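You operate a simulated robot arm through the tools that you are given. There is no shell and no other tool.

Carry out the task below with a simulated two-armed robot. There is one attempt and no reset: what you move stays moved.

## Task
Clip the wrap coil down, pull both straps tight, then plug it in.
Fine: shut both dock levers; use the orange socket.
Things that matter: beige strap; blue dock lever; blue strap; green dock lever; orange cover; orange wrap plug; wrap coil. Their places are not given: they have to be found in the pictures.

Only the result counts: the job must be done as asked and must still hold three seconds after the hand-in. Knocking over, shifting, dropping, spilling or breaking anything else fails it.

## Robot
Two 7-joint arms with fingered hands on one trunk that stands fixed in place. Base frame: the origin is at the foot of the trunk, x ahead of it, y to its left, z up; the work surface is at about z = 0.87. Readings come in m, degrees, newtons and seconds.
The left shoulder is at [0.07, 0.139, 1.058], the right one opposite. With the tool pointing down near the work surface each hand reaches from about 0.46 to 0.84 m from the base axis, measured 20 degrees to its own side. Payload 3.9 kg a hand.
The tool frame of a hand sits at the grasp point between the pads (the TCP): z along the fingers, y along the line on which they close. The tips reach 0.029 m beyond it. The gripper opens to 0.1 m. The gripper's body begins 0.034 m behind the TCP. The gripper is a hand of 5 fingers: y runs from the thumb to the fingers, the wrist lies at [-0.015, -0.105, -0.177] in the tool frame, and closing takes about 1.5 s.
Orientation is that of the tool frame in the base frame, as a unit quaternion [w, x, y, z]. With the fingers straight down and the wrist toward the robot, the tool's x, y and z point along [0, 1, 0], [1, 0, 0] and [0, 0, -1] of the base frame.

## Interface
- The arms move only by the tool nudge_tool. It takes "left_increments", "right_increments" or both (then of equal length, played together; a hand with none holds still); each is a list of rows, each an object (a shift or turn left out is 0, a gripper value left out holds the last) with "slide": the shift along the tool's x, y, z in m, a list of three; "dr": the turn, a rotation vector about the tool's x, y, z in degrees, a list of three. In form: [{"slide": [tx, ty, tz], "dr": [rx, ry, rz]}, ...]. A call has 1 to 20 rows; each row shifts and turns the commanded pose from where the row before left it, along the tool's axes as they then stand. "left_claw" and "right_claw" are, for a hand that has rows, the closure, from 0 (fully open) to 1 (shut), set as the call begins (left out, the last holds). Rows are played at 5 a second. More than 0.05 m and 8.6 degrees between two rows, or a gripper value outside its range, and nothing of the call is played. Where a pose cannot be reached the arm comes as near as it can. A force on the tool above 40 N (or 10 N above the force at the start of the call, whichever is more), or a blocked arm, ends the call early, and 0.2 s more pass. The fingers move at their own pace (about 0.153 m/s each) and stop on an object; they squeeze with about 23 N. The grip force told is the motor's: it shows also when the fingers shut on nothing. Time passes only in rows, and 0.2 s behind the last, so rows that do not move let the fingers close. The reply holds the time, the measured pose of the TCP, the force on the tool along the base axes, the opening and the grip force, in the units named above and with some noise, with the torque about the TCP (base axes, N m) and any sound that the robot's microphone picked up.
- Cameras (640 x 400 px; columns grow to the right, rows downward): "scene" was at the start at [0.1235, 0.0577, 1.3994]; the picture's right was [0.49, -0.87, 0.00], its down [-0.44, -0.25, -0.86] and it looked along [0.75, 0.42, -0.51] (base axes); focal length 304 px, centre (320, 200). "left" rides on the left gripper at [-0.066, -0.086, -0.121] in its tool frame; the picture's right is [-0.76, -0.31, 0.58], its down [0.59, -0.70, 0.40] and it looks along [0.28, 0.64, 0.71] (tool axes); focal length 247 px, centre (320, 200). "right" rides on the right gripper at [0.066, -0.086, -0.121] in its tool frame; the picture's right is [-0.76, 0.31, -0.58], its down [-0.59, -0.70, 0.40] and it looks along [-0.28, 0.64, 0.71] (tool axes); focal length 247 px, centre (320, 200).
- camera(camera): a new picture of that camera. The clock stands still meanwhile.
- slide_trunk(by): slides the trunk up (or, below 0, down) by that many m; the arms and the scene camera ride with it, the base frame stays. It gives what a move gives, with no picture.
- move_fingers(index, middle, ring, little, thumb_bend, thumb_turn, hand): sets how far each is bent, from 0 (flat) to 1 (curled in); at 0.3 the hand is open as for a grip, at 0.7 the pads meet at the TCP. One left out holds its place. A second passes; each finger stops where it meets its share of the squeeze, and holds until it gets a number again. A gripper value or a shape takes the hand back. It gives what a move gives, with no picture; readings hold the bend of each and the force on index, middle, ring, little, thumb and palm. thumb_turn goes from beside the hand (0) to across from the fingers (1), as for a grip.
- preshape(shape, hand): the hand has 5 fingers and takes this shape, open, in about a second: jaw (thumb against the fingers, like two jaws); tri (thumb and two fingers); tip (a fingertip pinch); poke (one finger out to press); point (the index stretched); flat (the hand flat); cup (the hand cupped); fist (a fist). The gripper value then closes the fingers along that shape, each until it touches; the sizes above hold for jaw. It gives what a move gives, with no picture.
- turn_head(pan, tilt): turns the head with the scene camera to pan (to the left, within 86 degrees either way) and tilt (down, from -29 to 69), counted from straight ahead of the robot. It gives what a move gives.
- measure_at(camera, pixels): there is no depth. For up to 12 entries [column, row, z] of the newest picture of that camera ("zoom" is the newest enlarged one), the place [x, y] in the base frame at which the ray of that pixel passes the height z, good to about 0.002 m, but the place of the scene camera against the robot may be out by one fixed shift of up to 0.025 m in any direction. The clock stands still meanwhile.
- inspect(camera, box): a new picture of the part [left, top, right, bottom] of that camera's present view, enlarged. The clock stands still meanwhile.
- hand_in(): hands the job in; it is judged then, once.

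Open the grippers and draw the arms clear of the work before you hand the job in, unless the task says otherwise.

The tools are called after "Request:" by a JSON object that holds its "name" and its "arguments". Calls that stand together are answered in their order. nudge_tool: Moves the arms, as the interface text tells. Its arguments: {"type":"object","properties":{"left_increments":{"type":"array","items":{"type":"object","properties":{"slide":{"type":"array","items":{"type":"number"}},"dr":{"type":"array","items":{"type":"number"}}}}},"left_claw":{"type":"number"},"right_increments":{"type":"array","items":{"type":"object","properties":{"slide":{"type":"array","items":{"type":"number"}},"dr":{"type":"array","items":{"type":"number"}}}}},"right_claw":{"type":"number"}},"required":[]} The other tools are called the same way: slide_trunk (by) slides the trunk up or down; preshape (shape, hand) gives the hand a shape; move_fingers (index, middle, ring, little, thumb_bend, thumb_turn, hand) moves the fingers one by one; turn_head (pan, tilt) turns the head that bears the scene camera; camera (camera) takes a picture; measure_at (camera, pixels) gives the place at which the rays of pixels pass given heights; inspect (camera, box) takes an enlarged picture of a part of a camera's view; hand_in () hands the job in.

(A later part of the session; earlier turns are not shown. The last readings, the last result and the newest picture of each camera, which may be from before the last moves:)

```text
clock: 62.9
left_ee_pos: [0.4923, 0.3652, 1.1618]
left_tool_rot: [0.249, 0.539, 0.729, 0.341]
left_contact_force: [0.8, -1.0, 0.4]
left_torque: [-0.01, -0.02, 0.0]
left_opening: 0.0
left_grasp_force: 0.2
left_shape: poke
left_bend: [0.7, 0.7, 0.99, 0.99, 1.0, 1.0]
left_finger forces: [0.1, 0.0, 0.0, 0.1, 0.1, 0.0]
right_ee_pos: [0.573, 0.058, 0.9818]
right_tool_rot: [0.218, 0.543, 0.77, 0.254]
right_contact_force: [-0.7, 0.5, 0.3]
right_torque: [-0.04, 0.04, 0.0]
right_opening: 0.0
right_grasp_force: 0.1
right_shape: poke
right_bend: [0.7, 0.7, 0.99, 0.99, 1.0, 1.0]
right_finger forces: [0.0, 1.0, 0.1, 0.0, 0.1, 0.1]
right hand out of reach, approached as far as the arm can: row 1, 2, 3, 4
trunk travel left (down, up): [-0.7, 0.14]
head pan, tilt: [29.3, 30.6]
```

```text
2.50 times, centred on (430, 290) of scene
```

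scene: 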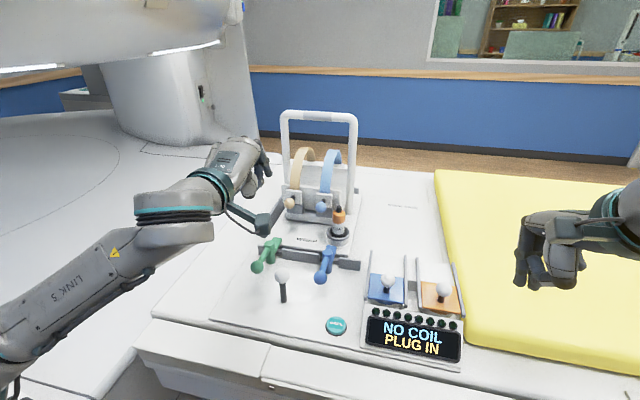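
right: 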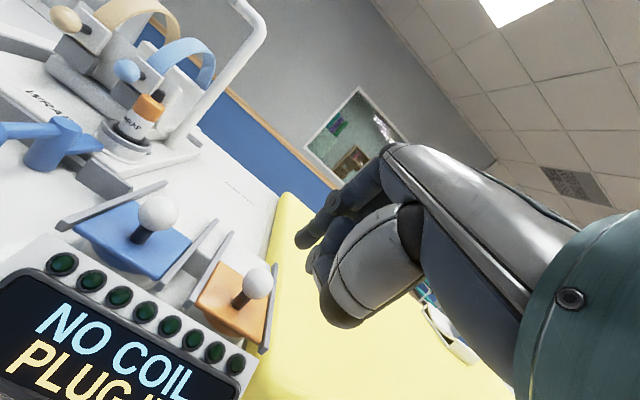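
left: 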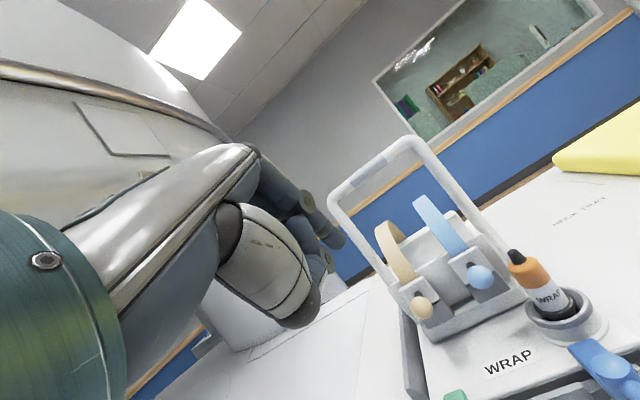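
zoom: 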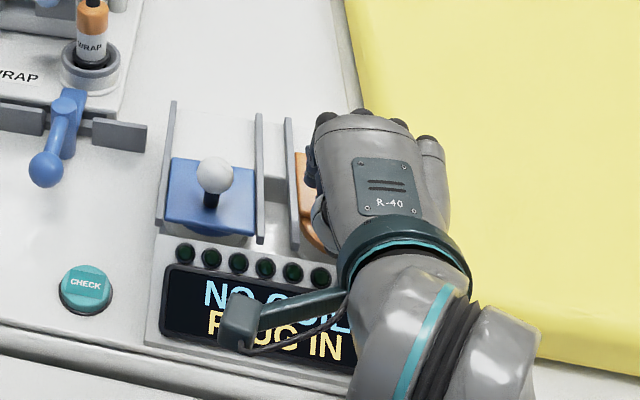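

The socket hole is partly uncovered, but the right arm keeps hitting its reach limits and drifting left. I'll withdraw it backward and upward, and finish the cover with the left hand.

Request:
{"name": "nudge_tool", "arguments": {"right_increments": [{"slide": [0, -0.012, -0.0105]}, {"slide": [0, -0.012, -0.0105]}, {"slide": [0, 0.019, -0.023]}, {"slide": [0, 0.022, -0.027]}, {"slide": [0, 0.022, -0.027]}, {"slide": [-0.04, 0, 0]}, {"slide": [-0.04, 0, 0]}, {"slide": [-0.04, 0, 0]}, {"slide": [0, 0, 0]}]}}

Request:
{"name": "camera", "arguments": {"camera": "scene"}}

Request:
{"name": "camera", "arguments": {"camera": "right"}}

```text
clock: 64.9
left_ee_pos: [0.4919, 0.367, 1.1628]
left_tool_rot: [0.249, 0.539, 0.729, 0.341]
left_contact_force: [-0.1, -0.2, 0.1]
left_torque: [-0.01, 0.0, 0.0]
left_opening: 0.0001
left_grasp_force: 0.0
left_shape: poke
left_bend: [0.7, 0.7, 0.99, 0.99, 1.0, 1.0]
left_finger forces: [0.0, 0.1, 0.0, 0.0, 0.0, 0.0]
right_ee_pos: [0.5486, 0.0194, 1.0872]
right_tool_rot: [0.219, 0.545, 0.769, 0.253]
right_contact_force: [0.2, -0.7, 0.2]
right_torque: [0.0, 0.0, 0.0]
right_opening: 0.0
right_grasp_force: 0.1
right_shape: poke
right_bend: [0.7, 0.7, 0.99, 0.99, 1.0, 1.0]
right_finger forces: [0.1, 0.0, 0.0, 0.1, 0.2, 0.1]
right hand out of reach, approached as far as the arm can: row 6, 7, 8
trunk travel left (down, up): [-0.7, 0.14]
head pan, tilt: [29.3, 30.6]
```

```text
taken
```

scene: 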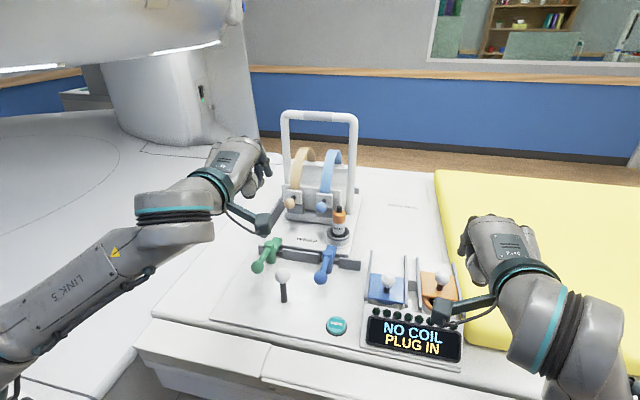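

```text
taken
```

right: 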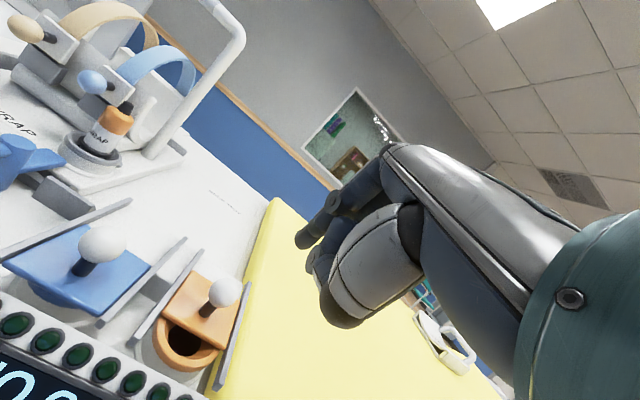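

The right hand got stuck sideways in the tilted pose. I'll untilt it, then move it away to its own side.

Request:
{"name": "nudge_tool", "arguments": {"right_increments": [{"dr": [7.8, 0, 0]}, {"dr": [7.8, 0, 0]}, {"dr": [7.8, 0, 0]}, {"dr": [7.8, 0, 0]}, {"dr": [7.8, 0, 0]}, {"slide": [-0.035, 0, -0.005]}, {"slide": [-0.035, 0, -0.005]}, {"slide": [-0.035, 0, -0.005]}, {"slide": [-0.035, 0, -0.005]}, {"slide": [0, 0, 0]}]}}

Request:
{"name": "camera", "arguments": {"camera": "right"}}

Request:
{"name": "inspect", "arguments": {"camera": "scene", "box": [340, 210, 520, 370]}}

```text
clock: 67.1
left_ee_pos: [0.4939, 0.3679, 1.1615]
left_tool_rot: [0.249, 0.539, 0.729, 0.341]
left_contact_force: [0.4, -0.1, 0.2]
left_torque: [0.02, 0.01, 0.0]
left_opening: 0.0001
left_grasp_force: 0.0
left_shape: poke
left_bend: [0.7, 0.7, 0.99, 0.99, 1.0, 1.0]
left_finger forces: [0.0, 0.0, 0.1, 0.0, 0.0, 0.1]
right_ee_pos: [0.5895, -0.1128, 1.1145]
right_tool_rot: [0.023, 0.585, 0.811, -0.016]
right_contact_force: [-0.9, 0.3, 1.0]
right_torque: [-0.04, 0.01, 0.02]
right_opening: 0.0
right_grasp_force: 0.0
right_shape: poke
right_bend: [0.7, 0.7, 0.99, 0.99, 1.0, 1.0]
right_finger forces: [0.1, 0.0, 0.0, 0.0, 0.0, 0.0]
trunk travel left (down, up): [-0.7, 0.14]
head pan, tilt: [29.3, 30.6]
```

```text
taken
```

right: 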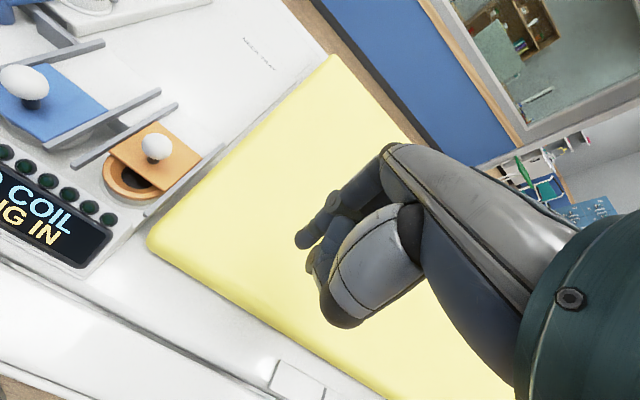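

```text
2.50 times, centred on (430, 290) of scene
```

zoom: 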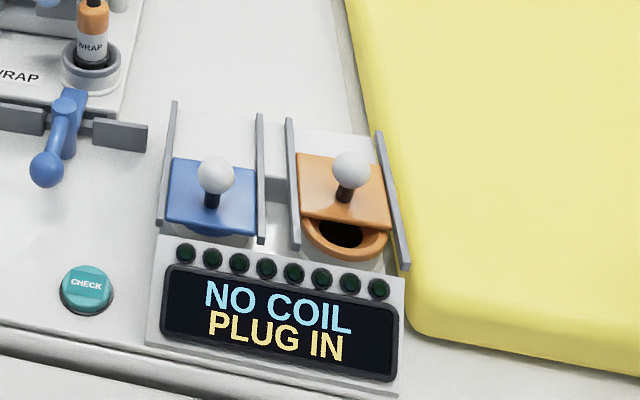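

The orange cover is about half open, and the orange-ringed socket is visible at (340,235) in the zoom. I'll measure the knob and socket, then send the left hand over at height.

Request:
{"name": "measure_at", "arguments": {"camera": "right", "pixels": [[156, 146, 0.966], [128, 178, 0.935], [103, 172, 0.935], [145, 198, 0.935], [126, 196, 0.935]]}}

Request:
{"name": "nudge_tool", "arguments": {"left_increments": [{"slide": [-0.04, 0, 0]}, {"slide": [-0.04, 0, 0]}, {"slide": [-0.04, 0, 0]}, {"slide": [-0.04, 0, 0]}, {"slide": [-0.04, 0, 0]}, {"slide": [-0.04, 0, 0]}, {"slide": [-0.04, 0, 0]}, {"slide": [-0.04, 0, 0]}, {"slide": [0, 0, 0]}]}}

Request:
{"name": "camera", "arguments": {"camera": "left"}}

Request:
{"name": "camera", "arguments": {"camera": "scene"}}

```text
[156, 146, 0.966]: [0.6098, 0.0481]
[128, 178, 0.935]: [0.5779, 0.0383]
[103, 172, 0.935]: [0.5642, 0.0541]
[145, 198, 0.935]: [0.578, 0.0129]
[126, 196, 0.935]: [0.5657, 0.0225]
```

```text
clock: 69.1
left_ee_pos: [0.5851, 0.0628, 1.1607]
left_tool_rot: [0.25, 0.538, 0.729, 0.34]
left_contact_force: [0.3, 0.1, 0.7]
left_torque: [0.01, 0.0, 0.0]
left_opening: 0.0
left_grasp_force: 0.1
left_shape: poke
left_bend: [0.7, 0.7, 0.99, 0.99, 1.0, 1.0]
left_finger forces: [0.1, 0.1, 0.0, 0.1, 0.0, 0.0]
right_ee_pos: [0.5904, -0.1115, 1.1142]
right_tool_rot: [0.024, 0.585, 0.811, -0.017]
right_contact_force: [-0.1, 0.4, -0.3]
right_torque: [0.0, 0.02, 0.0]
right_opening: 0.0
right_grasp_force: 0.1
right_shape: poke
right_bend: [0.7, 0.7, 0.99, 0.99, 1.0, 1.0]
right_finger forces: [0.0, 0.0, 0.1, 0.2, 0.0, 0.0]
trunk travel left (down, up): [-0.7, 0.14]
head pan, tilt: [29.3, 30.6]
```

```text
taken
```

left: 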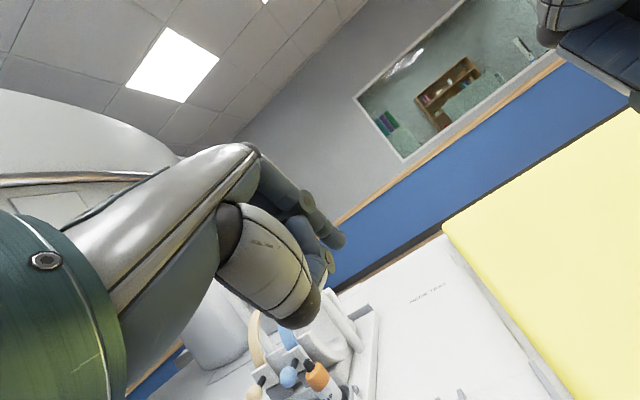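

```text
taken
```

scene: 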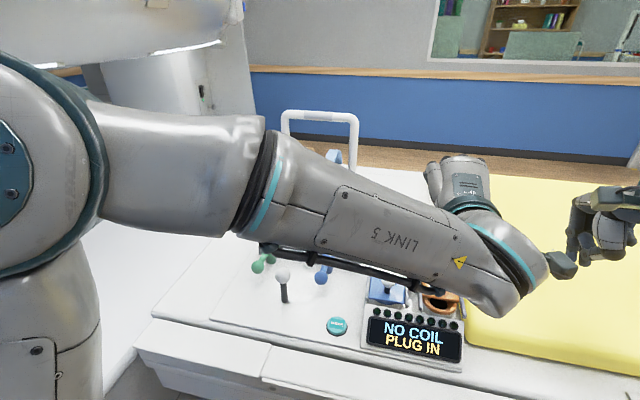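

The left hand reaches this side without trouble. The knob is at about (0.610, 0.048, 0.966). I'll lower the left hand to z about 1.03 just in front of it and check clearances.

Request:
{"name": "nudge_tool", "arguments": {"left_increments": [{"slide": [-0.0055, -0.0313, 0.0133]}, {"slide": [-0.0055, -0.0313, 0.0133]}, {"slide": [-0.0055, -0.0313, 0.0133]}, {"slide": [-0.0055, -0.0313, 0.0133]}, {"slide": [0, 0, 0]}]}}

Request:
{"name": "camera", "arguments": {"camera": "left"}}

Request:
{"name": "camera", "arguments": {"camera": "scene"}}

Request:
{"name": "camera", "arguments": {"camera": "right"}}

```text
clock: 70.3
left_ee_pos: [0.552, 0.0303, 1.0329]
left_tool_rot: [0.254, 0.535, 0.732, 0.336]
left_contact_force: [-1.0, 0.3, 0.7]
left_torque: [0.03, -0.01, 0.0]
left_opening: 0.0
left_grasp_force: 0.0
left_shape: poke
left_bend: [0.7, 0.7, 0.99, 0.99, 1.0, 1.0]
left_finger forces: [0.0, 0.1, 0.0, 0.1, 0.0, 0.1]
right_ee_pos: [0.5894, -0.1123, 1.113]
right_tool_rot: [0.025, 0.585, 0.81, -0.017]
right_contact_force: [0.5, 0.6, 0.7]
right_torque: [0.0, 0.02, 0.0]
right_opening: 0.0001
right_grasp_force: 0.0
right_shape: poke
right_bend: [0.7, 0.7, 0.99, 0.99, 1.0, 1.0]
right_finger forces: [0.1, 0.0, 0.0, 0.1, 0.0, 0.0]
trunk travel left (down, up): [-0.7, 0.14]
head pan, tilt: [29.3, 30.6]
```

```text
taken
```

left: 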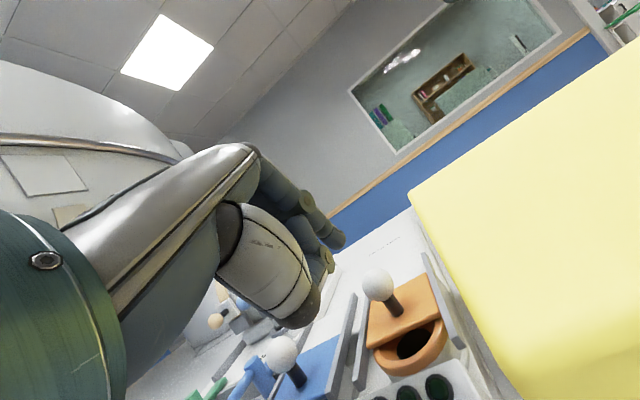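

```text
taken
```

scene: 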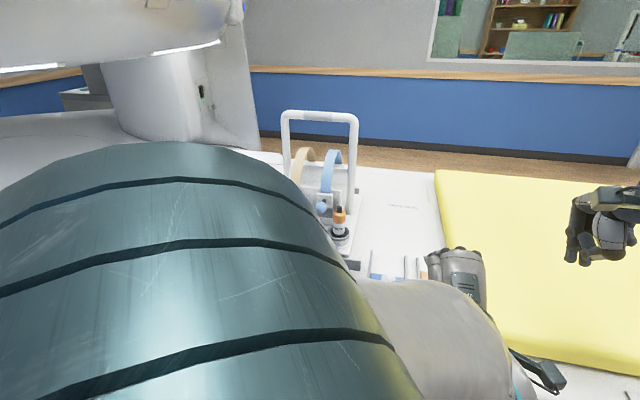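

```text
taken
```

right: 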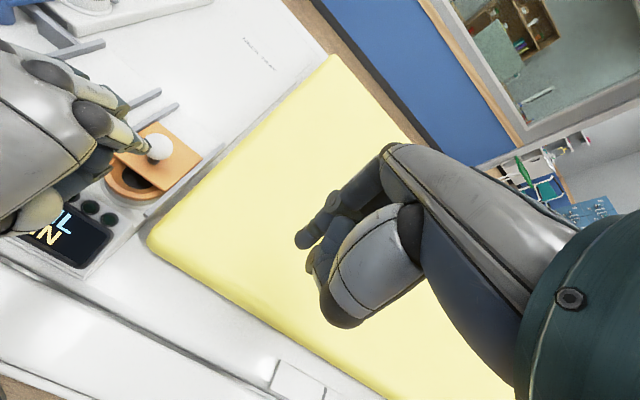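

The left arm is in place, though its raised elbow fills the scene view. The left view shows the knob at (377,286) and the socket at (410,348), so I'll measure from there.

Request:
{"name": "measure_at", "arguments": {"camera": "left", "pixels": [[378, 286, 0.966], [396, 305, 0.942], [410, 348, 0.935], [433, 280, 0.942], [338, 240, 1.02]]}}

Request:
{"name": "inspect", "arguments": {"camera": "left", "box": [280, 200, 480, 400]}}

Request:
{"name": "inspect", "arguments": {"camera": "right", "box": [40, 60, 240, 220]}}

```text
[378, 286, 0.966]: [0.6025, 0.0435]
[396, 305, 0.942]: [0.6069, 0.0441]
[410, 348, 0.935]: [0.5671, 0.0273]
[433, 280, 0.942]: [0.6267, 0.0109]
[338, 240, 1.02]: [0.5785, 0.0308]
```

```text
2.00 times, centred on (380, 300) of left
```

zoom: 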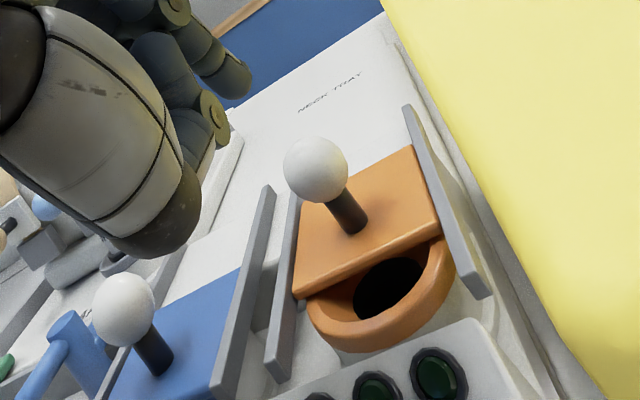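

```text
2.50 times, centred on (140, 140) of right
```

zoom: 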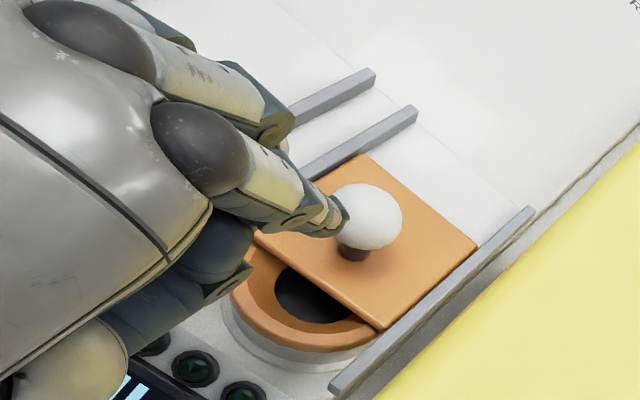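

The fingertip is about 36 mm in front of the knob and in line with it. I'll lower the hand vertically to fingertip height about 0.956.

Request:
{"name": "nudge_tool", "arguments": {"left_increments": [{"slide": [0, -0.0149, 0.0124]}, {"slide": [0, -0.0149, 0.0124]}, {"slide": [0, -0.0149, 0.0124]}, {"slide": [0, 0, 0]}]}}

Request:
{"name": "inspect", "arguments": {"camera": "left", "box": [280, 200, 480, 400]}}

Request:
{"name": "inspect", "arguments": {"camera": "right", "box": [40, 60, 240, 220]}}

```text
clock: 71.3
left_ee_pos: [0.5687, 0.0148, 1.0202]
left_tool_rot: [0.264, 0.525, 0.74, 0.327]
left_contact_force: [-1.3, 0.4, -1.0]
left_torque: [0.02, -0.02, 0.01]
left_opening: 0.0003
left_grasp_force: 0.0
left_shape: poke
left_bend: [0.7, 0.7, 0.99, 0.99, 1.0, 1.0]
left_finger forces: [0.0, 0.0, 0.0, 0.1, 0.0, 0.0]
left hand out of reach, approached as far as the arm can: row 1, 2, 3
right_ee_pos: [0.5897, -0.1125, 1.1135]
right_tool_rot: [0.023, 0.586, 0.81, -0.015]
right_contact_force: [-0.3, 0.2, 0.6]
right_torque: [-0.01, 0.0, 0.04]
right_opening: 0.0
right_grasp_force: 0.0
right_shape: poke
right_bend: [0.7, 0.7, 0.99, 0.99, 1.0, 1.0]
right_finger forces: [0.0, 0.0, 0.0, 0.0, 0.0, 0.0]
trunk travel left (down, up): [-0.7, 0.14]
head pan, tilt: [29.3, 30.6]
```

```text
2.00 times, centred on (380, 300) of left
```

zoom: 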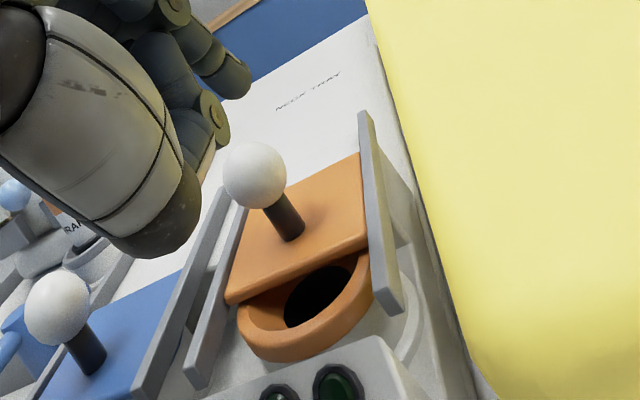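

```text
2.50 times, centred on (140, 140) of right
```

zoom: 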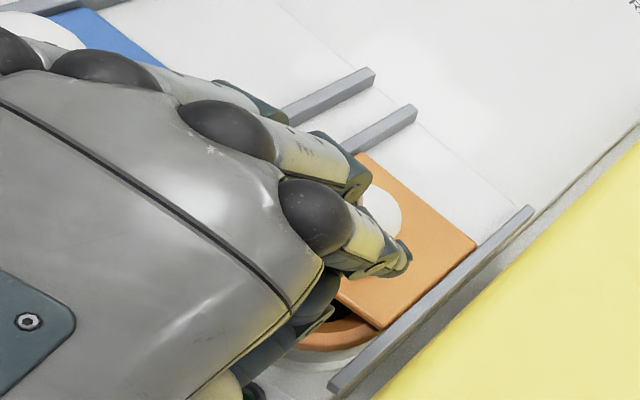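

The tilted pose folds the left arm too tightly here. I'll rise a little and reduce the tilt to about 20°, which still keeps the finger steep enough.

Request:
{"name": "nudge_tool", "arguments": {"left_increments": [{"slide": [0, 0.0231, -0.0192]}, {"slide": [0, 0.0154, -0.0128], "dr": [7.5, 0, 0]}, {"dr": [7.5, 0, 0]}, {"dr": [7.5, 0, 0]}, {"dr": [7.5, 0, 0]}, {"slide": [0, 0, 0]}]}}

Request:
{"name": "camera", "arguments": {"camera": "left"}}

Request:
{"name": "inspect", "arguments": {"camera": "right", "box": [0, 20, 240, 220]}}

Request:
{"name": "camera", "arguments": {"camera": "scene"}}

```text
clock: 72.7
left_ee_pos: [0.5654, 0.0105, 1.0514]
left_tool_rot: [0.102, 0.585, 0.792, 0.141]
left_contact_force: [0.4, 0.2, -0.5]
left_torque: [-0.02, -0.01, 0.0]
left_opening: 0.0002
left_grasp_force: 0.1
left_shape: poke
left_bend: [0.7, 0.7, 0.99, 0.99, 1.0, 1.0]
left_finger forces: [0.0, 0.0, 0.0, 0.0, 0.0, 0.0]
right_ee_pos: [0.5896, -0.1137, 1.1129]
right_tool_rot: [0.023, 0.585, 0.81, -0.015]
right_contact_force: [0.4, -0.4, -0.2]
right_torque: [-0.01, 0.02, 0.0]
right_opening: 0.0
right_grasp_force: 0.0
right_shape: poke
right_bend: [0.7, 0.7, 0.99, 0.99, 1.0, 1.0]
right_finger forces: [0.0, 0.1, 0.0, 0.1, 0.0, 0.0]
trunk travel left (down, up): [-0.7, 0.14]
head pan, tilt: [29.3, 30.6]
```

```text
taken
```

left: 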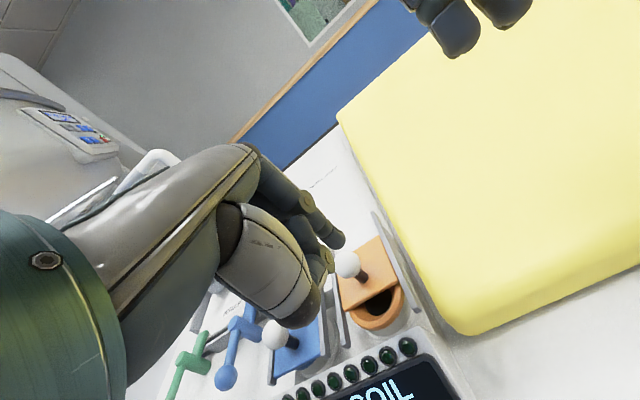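

```text
2.00 times, centred on (120, 120) of right
```

zoom: 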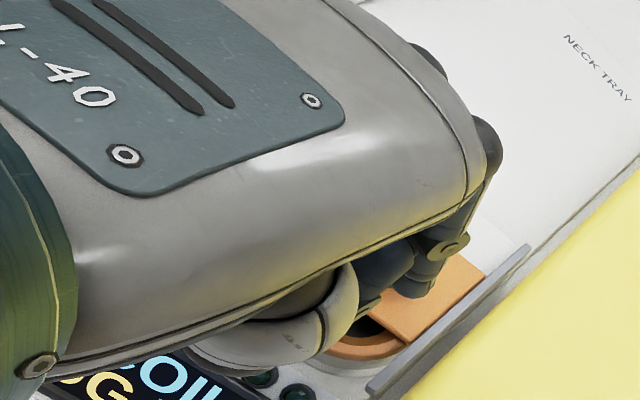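

```text
taken
```

scene: 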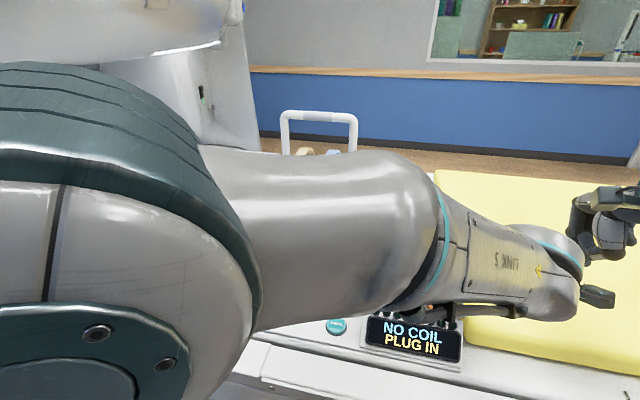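

The tilt is now 20°, with no reach warning. I'll shift 22 mm left to line up with the knob and descend.

Request:
{"name": "nudge_tool", "arguments": {"left_increments": [{"slide": [0.0219, 0.0022, 0.0009]}, {"slide": [0, -0.0078, 0.0213]}, {"slide": [0, -0.0078, 0.0213]}, {"slide": [0, -0.0078, 0.0213]}, {"slide": [0, 0, 0]}]}}

Request:
{"name": "inspect", "arguments": {"camera": "left", "box": [280, 180, 520, 400]}}

Request:
{"name": "inspect", "arguments": {"camera": "right", "box": [0, 20, 240, 220]}}

```text
clock: 73.9
left_ee_pos: [0.5613, 0.0334, 0.9888]
left_tool_rot: [0.111, 0.581, 0.795, 0.13]
left_contact_force: [-0.2, -0.4, -0.1]
left_torque: [0.01, 0.0, -0.01]
left_opening: 0.0
left_grasp_force: 0.0
left_shape: poke
left_bend: [0.7, 0.7, 0.99, 0.99, 1.0, 1.0]
left_finger forces: [0.0, 0.1, 0.1, 0.1, 0.0, 0.1]
right_ee_pos: [0.5921, -0.1132, 1.1147]
right_tool_rot: [0.023, 0.586, 0.81, -0.015]
right_contact_force: [0.6, 0.5, 0.5]
right_torque: [0.03, -0.01, -0.03]
right_opening: 0.0
right_grasp_force: 0.0
right_shape: poke
right_bend: [0.7, 0.7, 0.99, 0.99, 1.0, 1.0]
right_finger forces: [0.0, 0.1, 0.0, 0.0, 0.0, 0.0]
trunk travel left (down, up): [-0.7, 0.14]
head pan, tilt: [29.3, 30.6]
```

```text
1.82 times, centred on (400, 290) of left
```

zoom: 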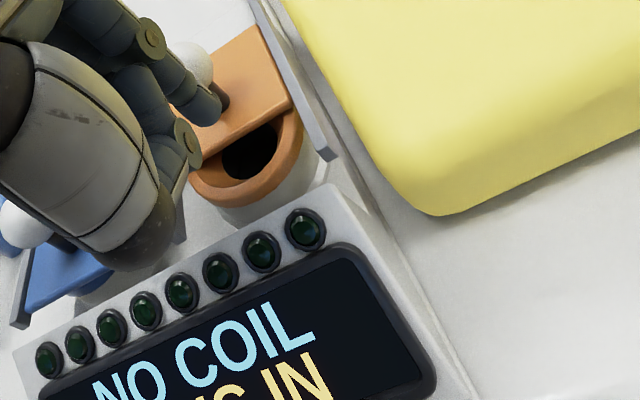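

```text
2.00 times, centred on (120, 120) of right
```

zoom: 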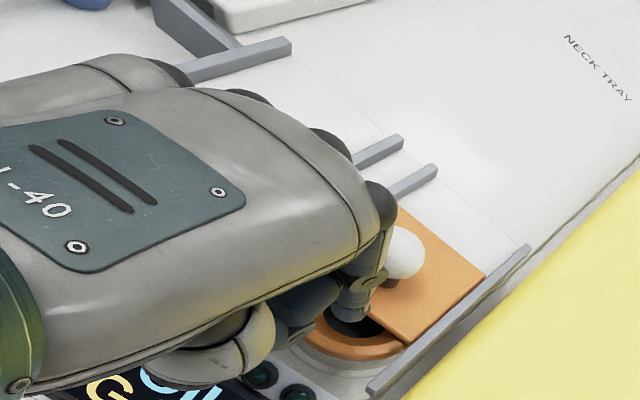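

The finger stands right in front of the knob, with no contact. I'll push the cover further back along the rails.

Request:
{"name": "nudge_tool", "arguments": {"left_increments": [{"slide": [0, 0.0062, 0.0065]}, {"slide": [0, 0.0075, 0.0027]}, {"slide": [0, 0.0075, 0.0027]}, {"slide": [0, 0.0075, 0.0027]}, {"slide": [0, 0, 0]}]}}

Request:
{"name": "inspect", "arguments": {"camera": "left", "box": [280, 180, 520, 400]}}

Request:
{"name": "inspect", "arguments": {"camera": "right", "box": [0, 20, 240, 220]}}

```text
clock: 75.1
left_ee_pos: [0.594, 0.0419, 0.9915]
left_tool_rot: [0.119, 0.579, 0.796, 0.129]
left_contact_force: [0.0, 0.4, 0.4]
left_torque: [0.01, 0.0, -0.02]
left_opening: 0.0
left_grasp_force: 0.1
left_shape: poke
left_bend: [0.7, 0.7, 0.99, 0.99, 1.0, 1.0]
left_finger forces: [0.0, 0.6, 0.0, 0.1, 0.1, 0.0]
right_ee_pos: [0.5896, -0.1134, 1.1143]
right_tool_rot: [0.024, 0.585, 0.811, -0.015]
right_contact_force: [0.1, -0.3, -0.7]
right_torque: [-0.02, -0.01, -0.01]
right_opening: 0.0001
right_grasp_force: 0.0
right_shape: poke
right_bend: [0.7, 0.7, 0.99, 0.99, 1.0, 1.0]
right_finger forces: [0.0, 0.0, 0.0, 0.1, 0.0, 0.0]
trunk travel left (down, up): [-0.7, 0.14]
head pan, tilt: [29.3, 30.6]
```

```text
1.82 times, centred on (400, 290) of left
```

zoom: 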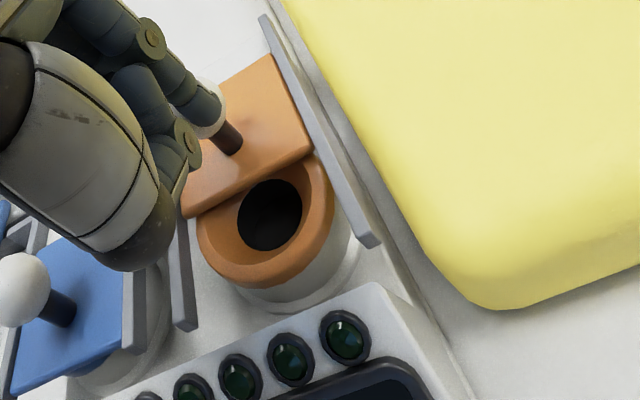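

```text
2.00 times, centred on (120, 120) of right
```

zoom: 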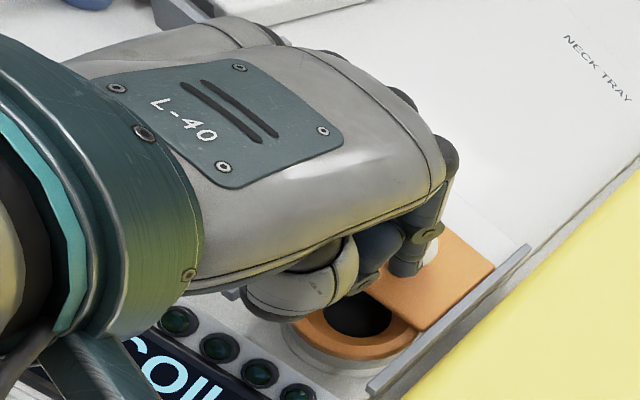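

The hole is now fully visible, but the cover still overhangs the ring slightly. I'll continue until the cover reaches its end stop.

Request:
{"name": "nudge_tool", "arguments": {"left_increments": [{"slide": [0, 0.0055, 0.0053]}, {"slide": [0, 0.0056, 0.0048]}, {"slide": [0, 0.0075, 0.0027]}, {"slide": [0, 0.0075, 0.0027]}, {"slide": [0, 0, 0]}]}}

Request:
{"name": "inspect", "arguments": {"camera": "left", "box": [280, 180, 520, 400]}}

Request:
{"name": "inspect", "arguments": {"camera": "right", "box": [0, 20, 240, 220]}}

```text
clock: 76.3
left_ee_pos: [0.6233, 0.053, 0.9914]
left_tool_rot: [0.124, 0.575, 0.799, 0.126]
left_contact_force: [-7.1, -3.6, 4.8]
left_torque: [-0.06, 0.06, -0.03]
left_opening: 0.0002
left_grasp_force: 0.1
left_shape: poke
left_bend: [0.7, 0.7, 0.99, 0.99, 1.0, 1.0]
left_finger forces: [3.5, 5.4, 0.0, 0.0, 0.0, 0.1]
right_ee_pos: [0.5897, -0.1134, 1.1136]
right_tool_rot: [0.024, 0.585, 0.81, -0.015]
right_contact_force: [-0.1, 0.1, -0.6]
right_torque: [0.01, 0.01, 0.02]
right_opening: 0.0001
right_grasp_force: 0.0
right_shape: poke
right_bend: [0.7, 0.7, 0.99, 0.99, 1.0, 1.0]
right_finger forces: [0.0, 0.0, 0.1, 0.0, 0.1, 0.0]
trunk travel left (down, up): [-0.7, 0.14]
head pan, tilt: [29.3, 30.6]
```

```text
1.82 times, centred on (400, 290) of left
```

zoom: 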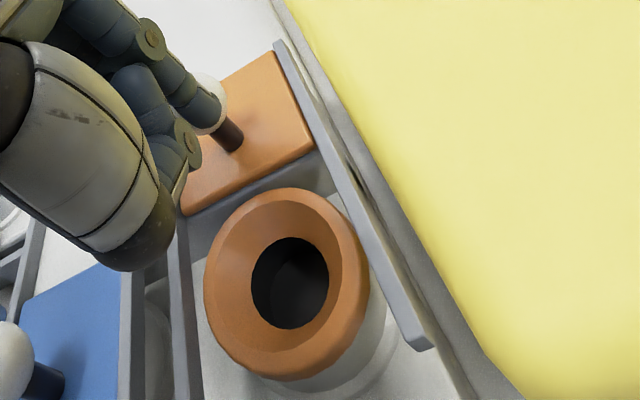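

```text
2.00 times, centred on (120, 120) of right
```

zoom: 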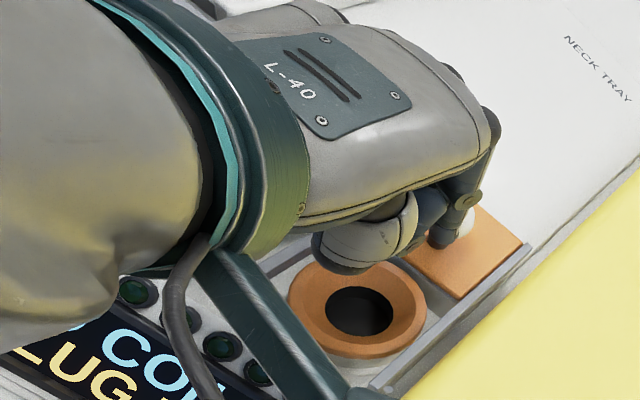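

The cover is fully open against its stop and the funnel-shaped orange socket is exposed. I'll measure the socket centre from both hand cameras.

Request:
{"name": "measure_at", "arguments": {"camera": "left", "pixels": [[381.3, 336, 0.94], [381.3, 336, 0.92], [382.5, 335.6, 0.92]]}}

Request:
{"name": "measure_at", "arguments": {"camera": "right", "pixels": [[138.5, 174, 0.94], [138.5, 174, 0.92]]}}

Request:
{"name": "nudge_tool", "arguments": {"left_increments": [{"slide": [0, -0.0095, -0.0035]}, {"slide": [0, -0.0095, -0.0035]}, {"slide": [0, 0.0137, -0.0376]}, {"slide": [0, 0.0137, -0.0376]}, {"slide": [0, 0.0137, -0.0376]}, {"slide": [0, 0, 0]}]}}

Request:
{"name": "camera", "arguments": {"camera": "left"}}

Request:
{"name": "camera", "arguments": {"camera": "right"}}

```text
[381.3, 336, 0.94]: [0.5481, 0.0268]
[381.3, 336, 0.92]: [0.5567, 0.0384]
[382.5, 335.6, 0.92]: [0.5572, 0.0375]
```

```text
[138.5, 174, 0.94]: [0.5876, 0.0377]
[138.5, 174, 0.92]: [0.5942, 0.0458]
```

```text
clock: 77.7
left_ee_pos: [0.6019, 0.0422, 1.0913]
left_tool_rot: [0.101, 0.585, 0.792, 0.142]
left_contact_force: [-0.8, -0.3, 0.2]
left_torque: [-0.04, 0.01, 0.03]
left_opening: 0.0003
left_grasp_force: 0.0
left_shape: poke
left_bend: [0.7, 0.7, 0.99, 0.99, 1.0, 1.0]
left_finger forces: [0.0, 0.0, 0.0, 0.0, 0.1, 0.0]
right_ee_pos: [0.59, -0.1148, 1.1126]
right_tool_rot: [0.023, 0.585, 0.81, -0.015]
right_contact_force: [-0.5, -0.6, 0.2]
right_torque: [0.02, -0.02, 0.05]
right_opening: 0.0001
right_grasp_force: 0.1
right_shape: poke
right_bend: [0.7, 0.7, 0.99, 0.99, 1.0, 1.0]
right_finger forces: [0.0, 0.0, 0.1, 0.0, 0.0, 0.0]
trunk travel left (down, up): [-0.7, 0.14]
head pan, tilt: [29.3, 30.6]
```

```text
taken
```

left: 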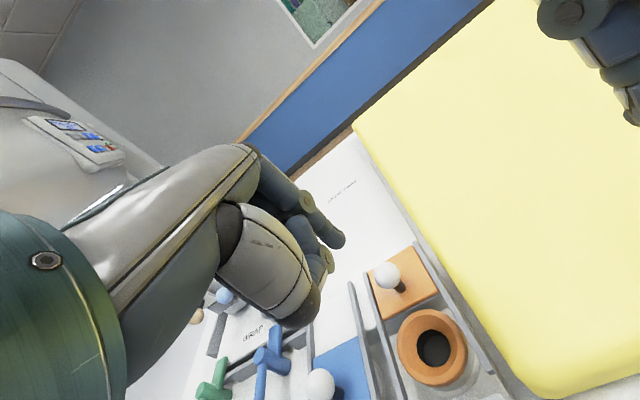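

```text
taken
```

right: 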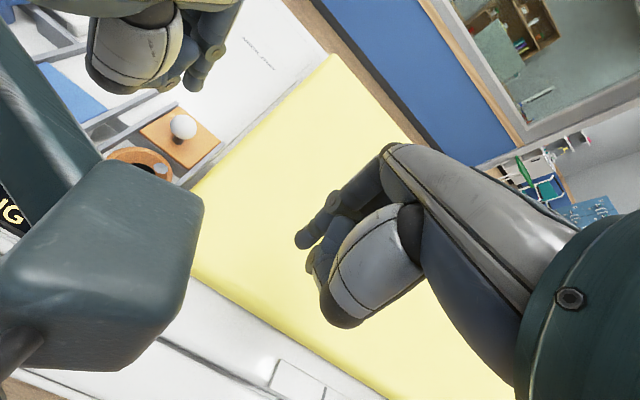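

The two estimates of the socket disagree by a few centimetres, so I'll re-measure from the new left picture, along with known references such as the blue cover knob.

Request:
{"name": "measure_at", "arguments": {"camera": "left", "pixels": [[432, 347, 0.94], [433, 348, 0.92], [387, 276, 0.966], [321, 383, 0.966], [272, 354, 0.936], [350, 285, 0.944], [378, 395, 0.944]]}}

Request:
{"name": "measure_at", "arguments": {"camera": "right", "pixels": [[183, 127, 0.966], [143, 163, 0.94]]}}

Request:
{"name": "inspect", "arguments": {"camera": "left", "box": [180, 240, 480, 400]}}

```text
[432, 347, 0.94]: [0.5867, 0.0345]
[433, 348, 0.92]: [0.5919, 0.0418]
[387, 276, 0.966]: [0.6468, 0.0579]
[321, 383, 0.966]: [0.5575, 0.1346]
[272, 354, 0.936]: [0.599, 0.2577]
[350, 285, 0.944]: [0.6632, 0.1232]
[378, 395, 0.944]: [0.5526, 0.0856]
```

```text
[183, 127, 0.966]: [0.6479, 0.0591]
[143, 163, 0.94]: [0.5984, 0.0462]
```

```text
2.13 times, centred on (330, 320) of left
```

zoom: 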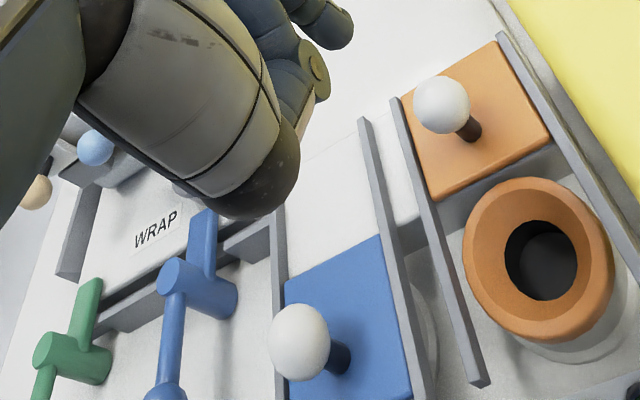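

The socket centre is at about (0.588, 0.036), and the left view agrees with the reference knob. Now for the plug: I'll straighten the left hand, raise it, bring it back near the dock at yaw about -30°, and look at the space around the plug.

Request:
{"name": "nudge_tool", "arguments": {"left_increments": [{"slide": [0, 0.01, -0.03], "dr": [7, 0, 0]}, {"dr": [7, 0, 0]}, {"dr": [6.3, 0, 0]}, {"slide": [0.04, 0, 0], "dr": [0, 0, 6]}, {"slide": [0.04, 0, 0], "dr": [0, 0, 6]}, {"slide": [0.04, 0, 0], "dr": [0, 0, 6]}, {"slide": [0.04, 0, 0], "dr": [0, 0, 6]}, {"slide": [0.035, -0.01, 0], "dr": [0, 0, 6]}, {"slide": [0, -0.03, 0], "dr": [0, 0, 6]}, {"slide": [0, -0.03, 0], "dr": [0, 0, 6]}, {"dr": [0, 0, 5]}, {"slide": [0, 0, 0]}]}}

Request:
{"name": "preshape", "arguments": {"hand": "left", "shape": "tri"}}

Request:
{"name": "camera", "arguments": {"camera": "left"}}

Request:
{"name": "camera", "arguments": {"camera": "scene"}}

```text
clock: 80.3
left_ee_pos: [0.514, 0.253, 1.1263]
left_tool_rot: [-0.002, 0.866, 0.501, -0.001]
left_contact_force: [0.3, 0.9, 0.2]
left_torque: [-0.01, -0.02, 0.0]
left_opening: 0.0003
left_grasp_force: 0.1
left_shape: poke
left_bend: [0.7, 0.7, 0.99, 0.99, 1.0, 1.0]
left_finger forces: [0.0, 0.0, 0.0, 0.0, 0.0, 0.0]
right_ee_pos: [0.5904, -0.1128, 1.1135]
right_tool_rot: [0.024, 0.585, 0.81, -0.016]
right_contact_force: [0.2, -0.1, -0.3]
right_torque: [-0.02, -0.03, -0.02]
right_opening: 0.0001
right_grasp_force: 0.0
right_shape: poke
right_bend: [0.7, 0.7, 0.99, 0.99, 1.0, 1.0]
right_finger forces: [0.1, 0.0, 0.0, 0.0, 0.0, 0.1]
trunk travel left (down, up): [-0.7, 0.14]
head pan, tilt: [29.3, 30.6]
```

```text
clock: 81.2
left_ee_pos: [0.5142, 0.2529, 1.1264]
left_tool_rot: [-0.003, 0.865, 0.501, -0.002]
left_contact_force: [0.7, 0.0, -0.2]
left_torque: [-0.03, -0.01, 0.03]
left_opening: 0.0998
left_grasp_force: 0.2
left_shape: tri
left_bend: [0.3, 0.3, 0.99, 0.99, 0.3, 0.98]
left_finger forces: [0.0, 0.1, 0.1, 0.0, 0.1, 0.0]
right_ee_pos: [0.5905, -0.1138, 1.1128]
right_tool_rot: [0.022, 0.585, 0.81, -0.016]
right_contact_force: [1.0, 0.1, -0.6]
right_torque: [-0.03, 0.0, -0.01]
right_opening: 0.0001
right_grasp_force: 0.2
right_shape: poke
right_bend: [0.7, 0.7, 0.99, 0.99, 1.0, 1.0]
right_finger forces: [0.0, 0.1, 0.0, 0.0, 0.0, 0.0]
trunk travel left (down, up): [-0.7, 0.14]
head pan, tilt: [29.3, 30.6]
```

```text
taken
```

left: 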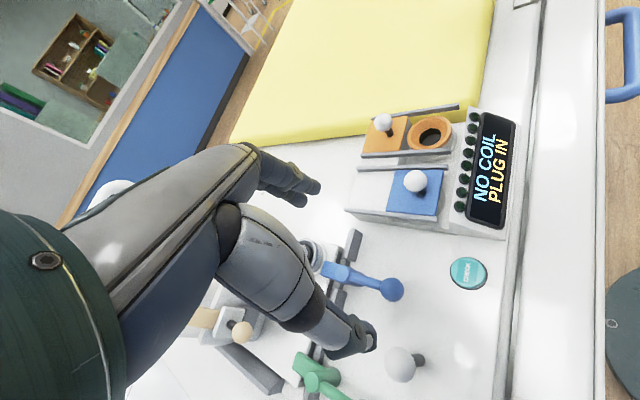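

```text
taken
```

scene: 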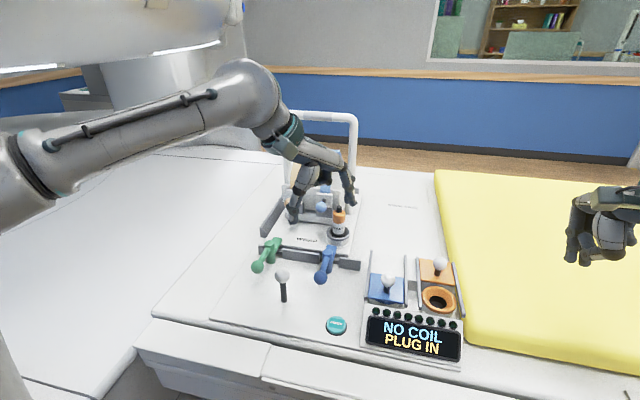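

The board is still in its original place (CHECK at (336,326)). The hand blocks some of the plug area in the left view, so I'll zoom the scene around the plug and measure the arch leg and holder.

Request:
{"name": "inspect", "arguments": {"camera": "scene", "box": [280, 150, 400, 280]}}

Request:
{"name": "measure_at", "arguments": {"camera": "left", "pixels": [[430, 133, 0.935], [432, 135, 0.92], [384, 122, 0.966], [415, 180, 0.966]]}}

Request:
{"name": "measure_at", "arguments": {"camera": "scene", "pixels": [[338, 211, 1.0], [338, 235, 0.92], [437, 297, 0.935], [437, 299, 0.92], [440, 264, 0.966]]}}

```text
3.08 times, centred on (340, 215) of scene
```

zoom: 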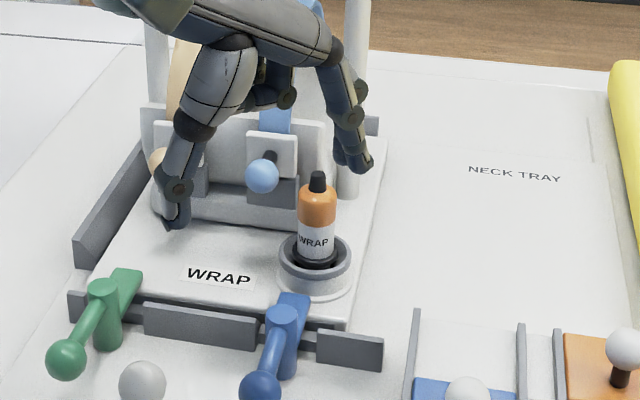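

```text
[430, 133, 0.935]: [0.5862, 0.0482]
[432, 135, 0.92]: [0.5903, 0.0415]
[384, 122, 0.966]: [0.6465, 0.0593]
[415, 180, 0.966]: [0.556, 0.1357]
```

```text
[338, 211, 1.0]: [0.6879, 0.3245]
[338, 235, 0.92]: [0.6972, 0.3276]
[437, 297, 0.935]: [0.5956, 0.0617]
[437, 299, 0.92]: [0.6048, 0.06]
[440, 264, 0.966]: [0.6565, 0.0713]
```

Before choosing the grip direction I need to know what stands around the plug. I'll measure the arch leg base, the panel's right edge and the holder in the scene view.

Request:
{"name": "measure_at", "arguments": {"camera": "scene", "pixels": [[349, 211, 0.905], [341, 206, 0.92], [336, 212, 0.905], [333, 215, 0.95], [351, 231, 0.92], [326, 231, 0.92], [338, 243, 0.905], [338, 204, 1.006], [356, 188, 0.92], [321, 202, 0.985]]}}

Request:
{"name": "inspect", "arguments": {"camera": "scene", "box": [300, 170, 380, 250]}}

```text
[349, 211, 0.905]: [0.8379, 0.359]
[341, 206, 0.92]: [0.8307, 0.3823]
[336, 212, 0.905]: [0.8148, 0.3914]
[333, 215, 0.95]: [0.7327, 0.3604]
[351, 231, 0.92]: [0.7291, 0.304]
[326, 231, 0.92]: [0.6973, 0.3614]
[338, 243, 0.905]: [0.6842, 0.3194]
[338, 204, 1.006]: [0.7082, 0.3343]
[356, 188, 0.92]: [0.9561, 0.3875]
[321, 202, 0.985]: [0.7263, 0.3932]
```

```text
5.00 times, centred on (340, 210) of scene
```

zoom: 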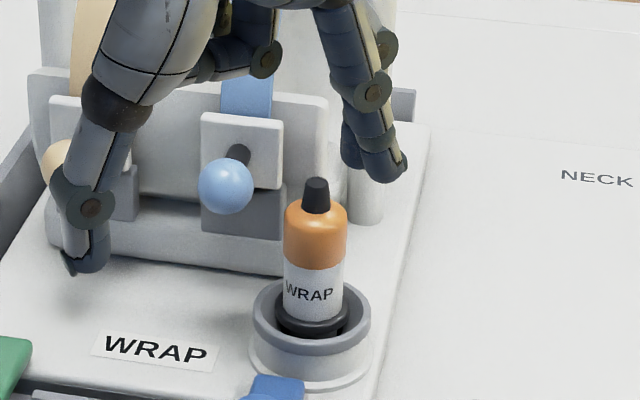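

The arch leg stands about 14 cm behind the plug, and the coil panel's right edge is behind and to the left of it. So I'll grip with thumb, index and middle at yaw -30° and keep ring and little stretched out of the way. First I set the fingers and roll the hand 20° to lift its coil side.

Request:
{"name": "preshape", "arguments": {"hand": "left", "shape": "jaw"}}

Request:
{"name": "move_fingers", "arguments": {"hand": "left", "ring": 0.1, "little": 0.1, "index": 0.3, "middle": 0.3, "thumb_bend": 0.3, "thumb_turn": 1.0}}

Request:
{"name": "nudge_tool", "arguments": {"left_increments": [{"slide": [0, 0, -0.01], "dr": [0, 7, 0]}, {"dr": [0, 7, 0]}, {"dr": [0, 6, 0]}, {"slide": [0, 0, 0]}]}}

Request:
{"name": "camera", "arguments": {"camera": "left"}}

Request:
{"name": "inspect", "arguments": {"camera": "scene", "box": [260, 120, 400, 260]}}

```text
clock: 82.1
left_ee_pos: [0.5155, 0.255, 1.1262]
left_tool_rot: [-0.003, 0.865, 0.502, -0.002]
left_contact_force: [0.6, -0.5, 0.4]
left_torque: [0.02, 0.0, -0.04]
left_opening: 0.1
left_grasp_force: 0.0
left_shape: jaw
left_bend: [0.3, 0.3, 0.3, 0.3, 0.3, 0.98]
left_finger forces: [0.1, 0.0, 0.0, 0.1, 0.0, 0.1]
right_ee_pos: [0.5903, -0.1122, 1.1129]
right_tool_rot: [0.023, 0.585, 0.811, -0.015]
right_contact_force: [0.2, -0.5, 0.0]
right_torque: [-0.02, -0.06, -0.02]
right_opening: 0.0
right_grasp_force: 0.0
right_shape: poke
right_bend: [0.7, 0.7, 0.99, 0.99, 1.0, 1.0]
right_finger forces: [0.1, 0.1, 0.1, 0.0, 0.0, 0.1]
trunk travel left (down, up): [-0.7, 0.14]
head pan, tilt: [29.3, 30.6]
```

```text
clock: 83.1
left_ee_pos: [0.514, 0.2538, 1.1249]
left_tool_rot: [-0.004, 0.865, 0.501, -0.002]
left_contact_force: [1.1, -0.2, 1.1]
left_torque: [-0.02, 0.01, 0.01]
left_opening: 0.0983
left_grasp_force: 0.1
left_shape: fingers
left_bend: [0.3, 0.3, 0.1, 0.1, 0.3, 0.97]
left_finger forces: [0.0, 0.1, 0.1, 0.0, 0.0, 0.0]
right_ee_pos: [0.5901, -0.1125, 1.1141]
right_tool_rot: [0.024, 0.585, 0.811, -0.016]
right_contact_force: [0.2, 0.1, -0.4]
right_torque: [0.0, 0.0, -0.02]
right_opening: 0.0
right_grasp_force: 0.0
right_shape: poke
right_bend: [0.7, 0.7, 0.99, 0.99, 1.0, 1.0]
right_finger forces: [0.0, 0.1, 0.0, 0.0, 0.1, 0.0]
trunk travel left (down, up): [-0.7, 0.14]
head pan, tilt: [29.3, 30.6]
```

```text
clock: 84.1
left_ee_pos: [0.515, 0.253, 1.1365]
left_tool_rot: [-0.091, 0.852, 0.494, 0.149]
left_contact_force: [-0.1, -0.6, -0.2]
left_torque: [0.0, 0.03, -0.03]
left_opening: 0.098
left_grasp_force: 0.1
left_shape: fingers
left_bend: [0.3, 0.3, 0.1, 0.1, 0.3, 0.98]
left_finger forces: [0.0, 0.0, 0.1, 0.0, 0.0, 0.1]
right_ee_pos: [0.5901, -0.1129, 1.113]
right_tool_rot: [0.023, 0.585, 0.81, -0.016]
right_contact_force: [0.1, -0.2, -0.8]
right_torque: [0.0, 0.0, 0.02]
right_opening: 0.0
right_grasp_force: 0.0
right_shape: poke
right_bend: [0.7, 0.7, 0.99, 0.99, 1.0, 1.0]
right_finger forces: [0.0, 0.1, 0.1, 0.0, 0.1, 0.0]
trunk travel left (down, up): [-0.7, 0.14]
head pan, tilt: [29.3, 30.6]
```

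```text
taken
```

left: 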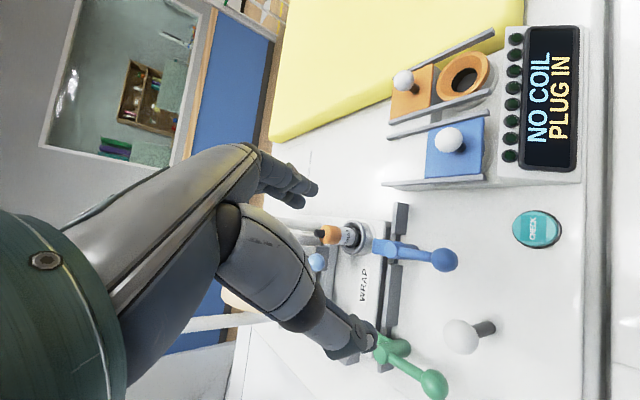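

```text
2.86 times, centred on (330, 190) of scene
```

zoom: 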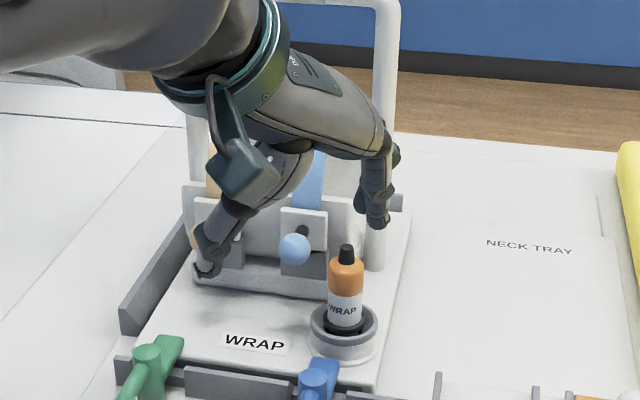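

The roll is right (the tool x-axis now points upward). The plug appears around (330,235) in the left view; I'll zoom in there to confirm its position.

Request:
{"name": "inspect", "arguments": {"camera": "left", "box": [270, 170, 410, 310]}}

Request:
{"name": "measure_at", "arguments": {"camera": "left", "pixels": [[319, 236, 1.0], [331, 236, 0.98], [357, 237, 0.92], [317, 262, 0.982]]}}

```text
2.86 times, centred on (340, 240) of left
```

zoom: 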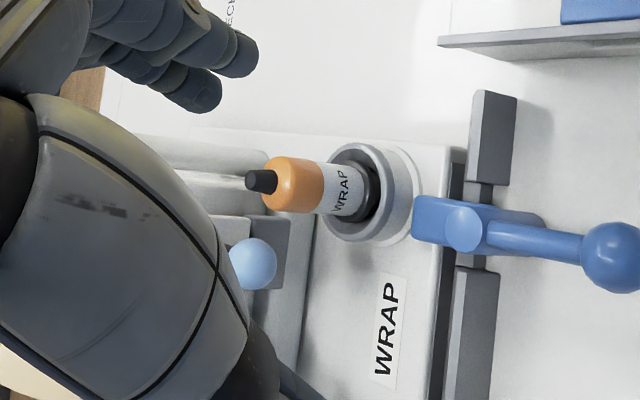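

```text
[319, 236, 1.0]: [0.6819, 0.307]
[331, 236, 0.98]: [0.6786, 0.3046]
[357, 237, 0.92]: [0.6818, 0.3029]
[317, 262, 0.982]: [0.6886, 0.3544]
```

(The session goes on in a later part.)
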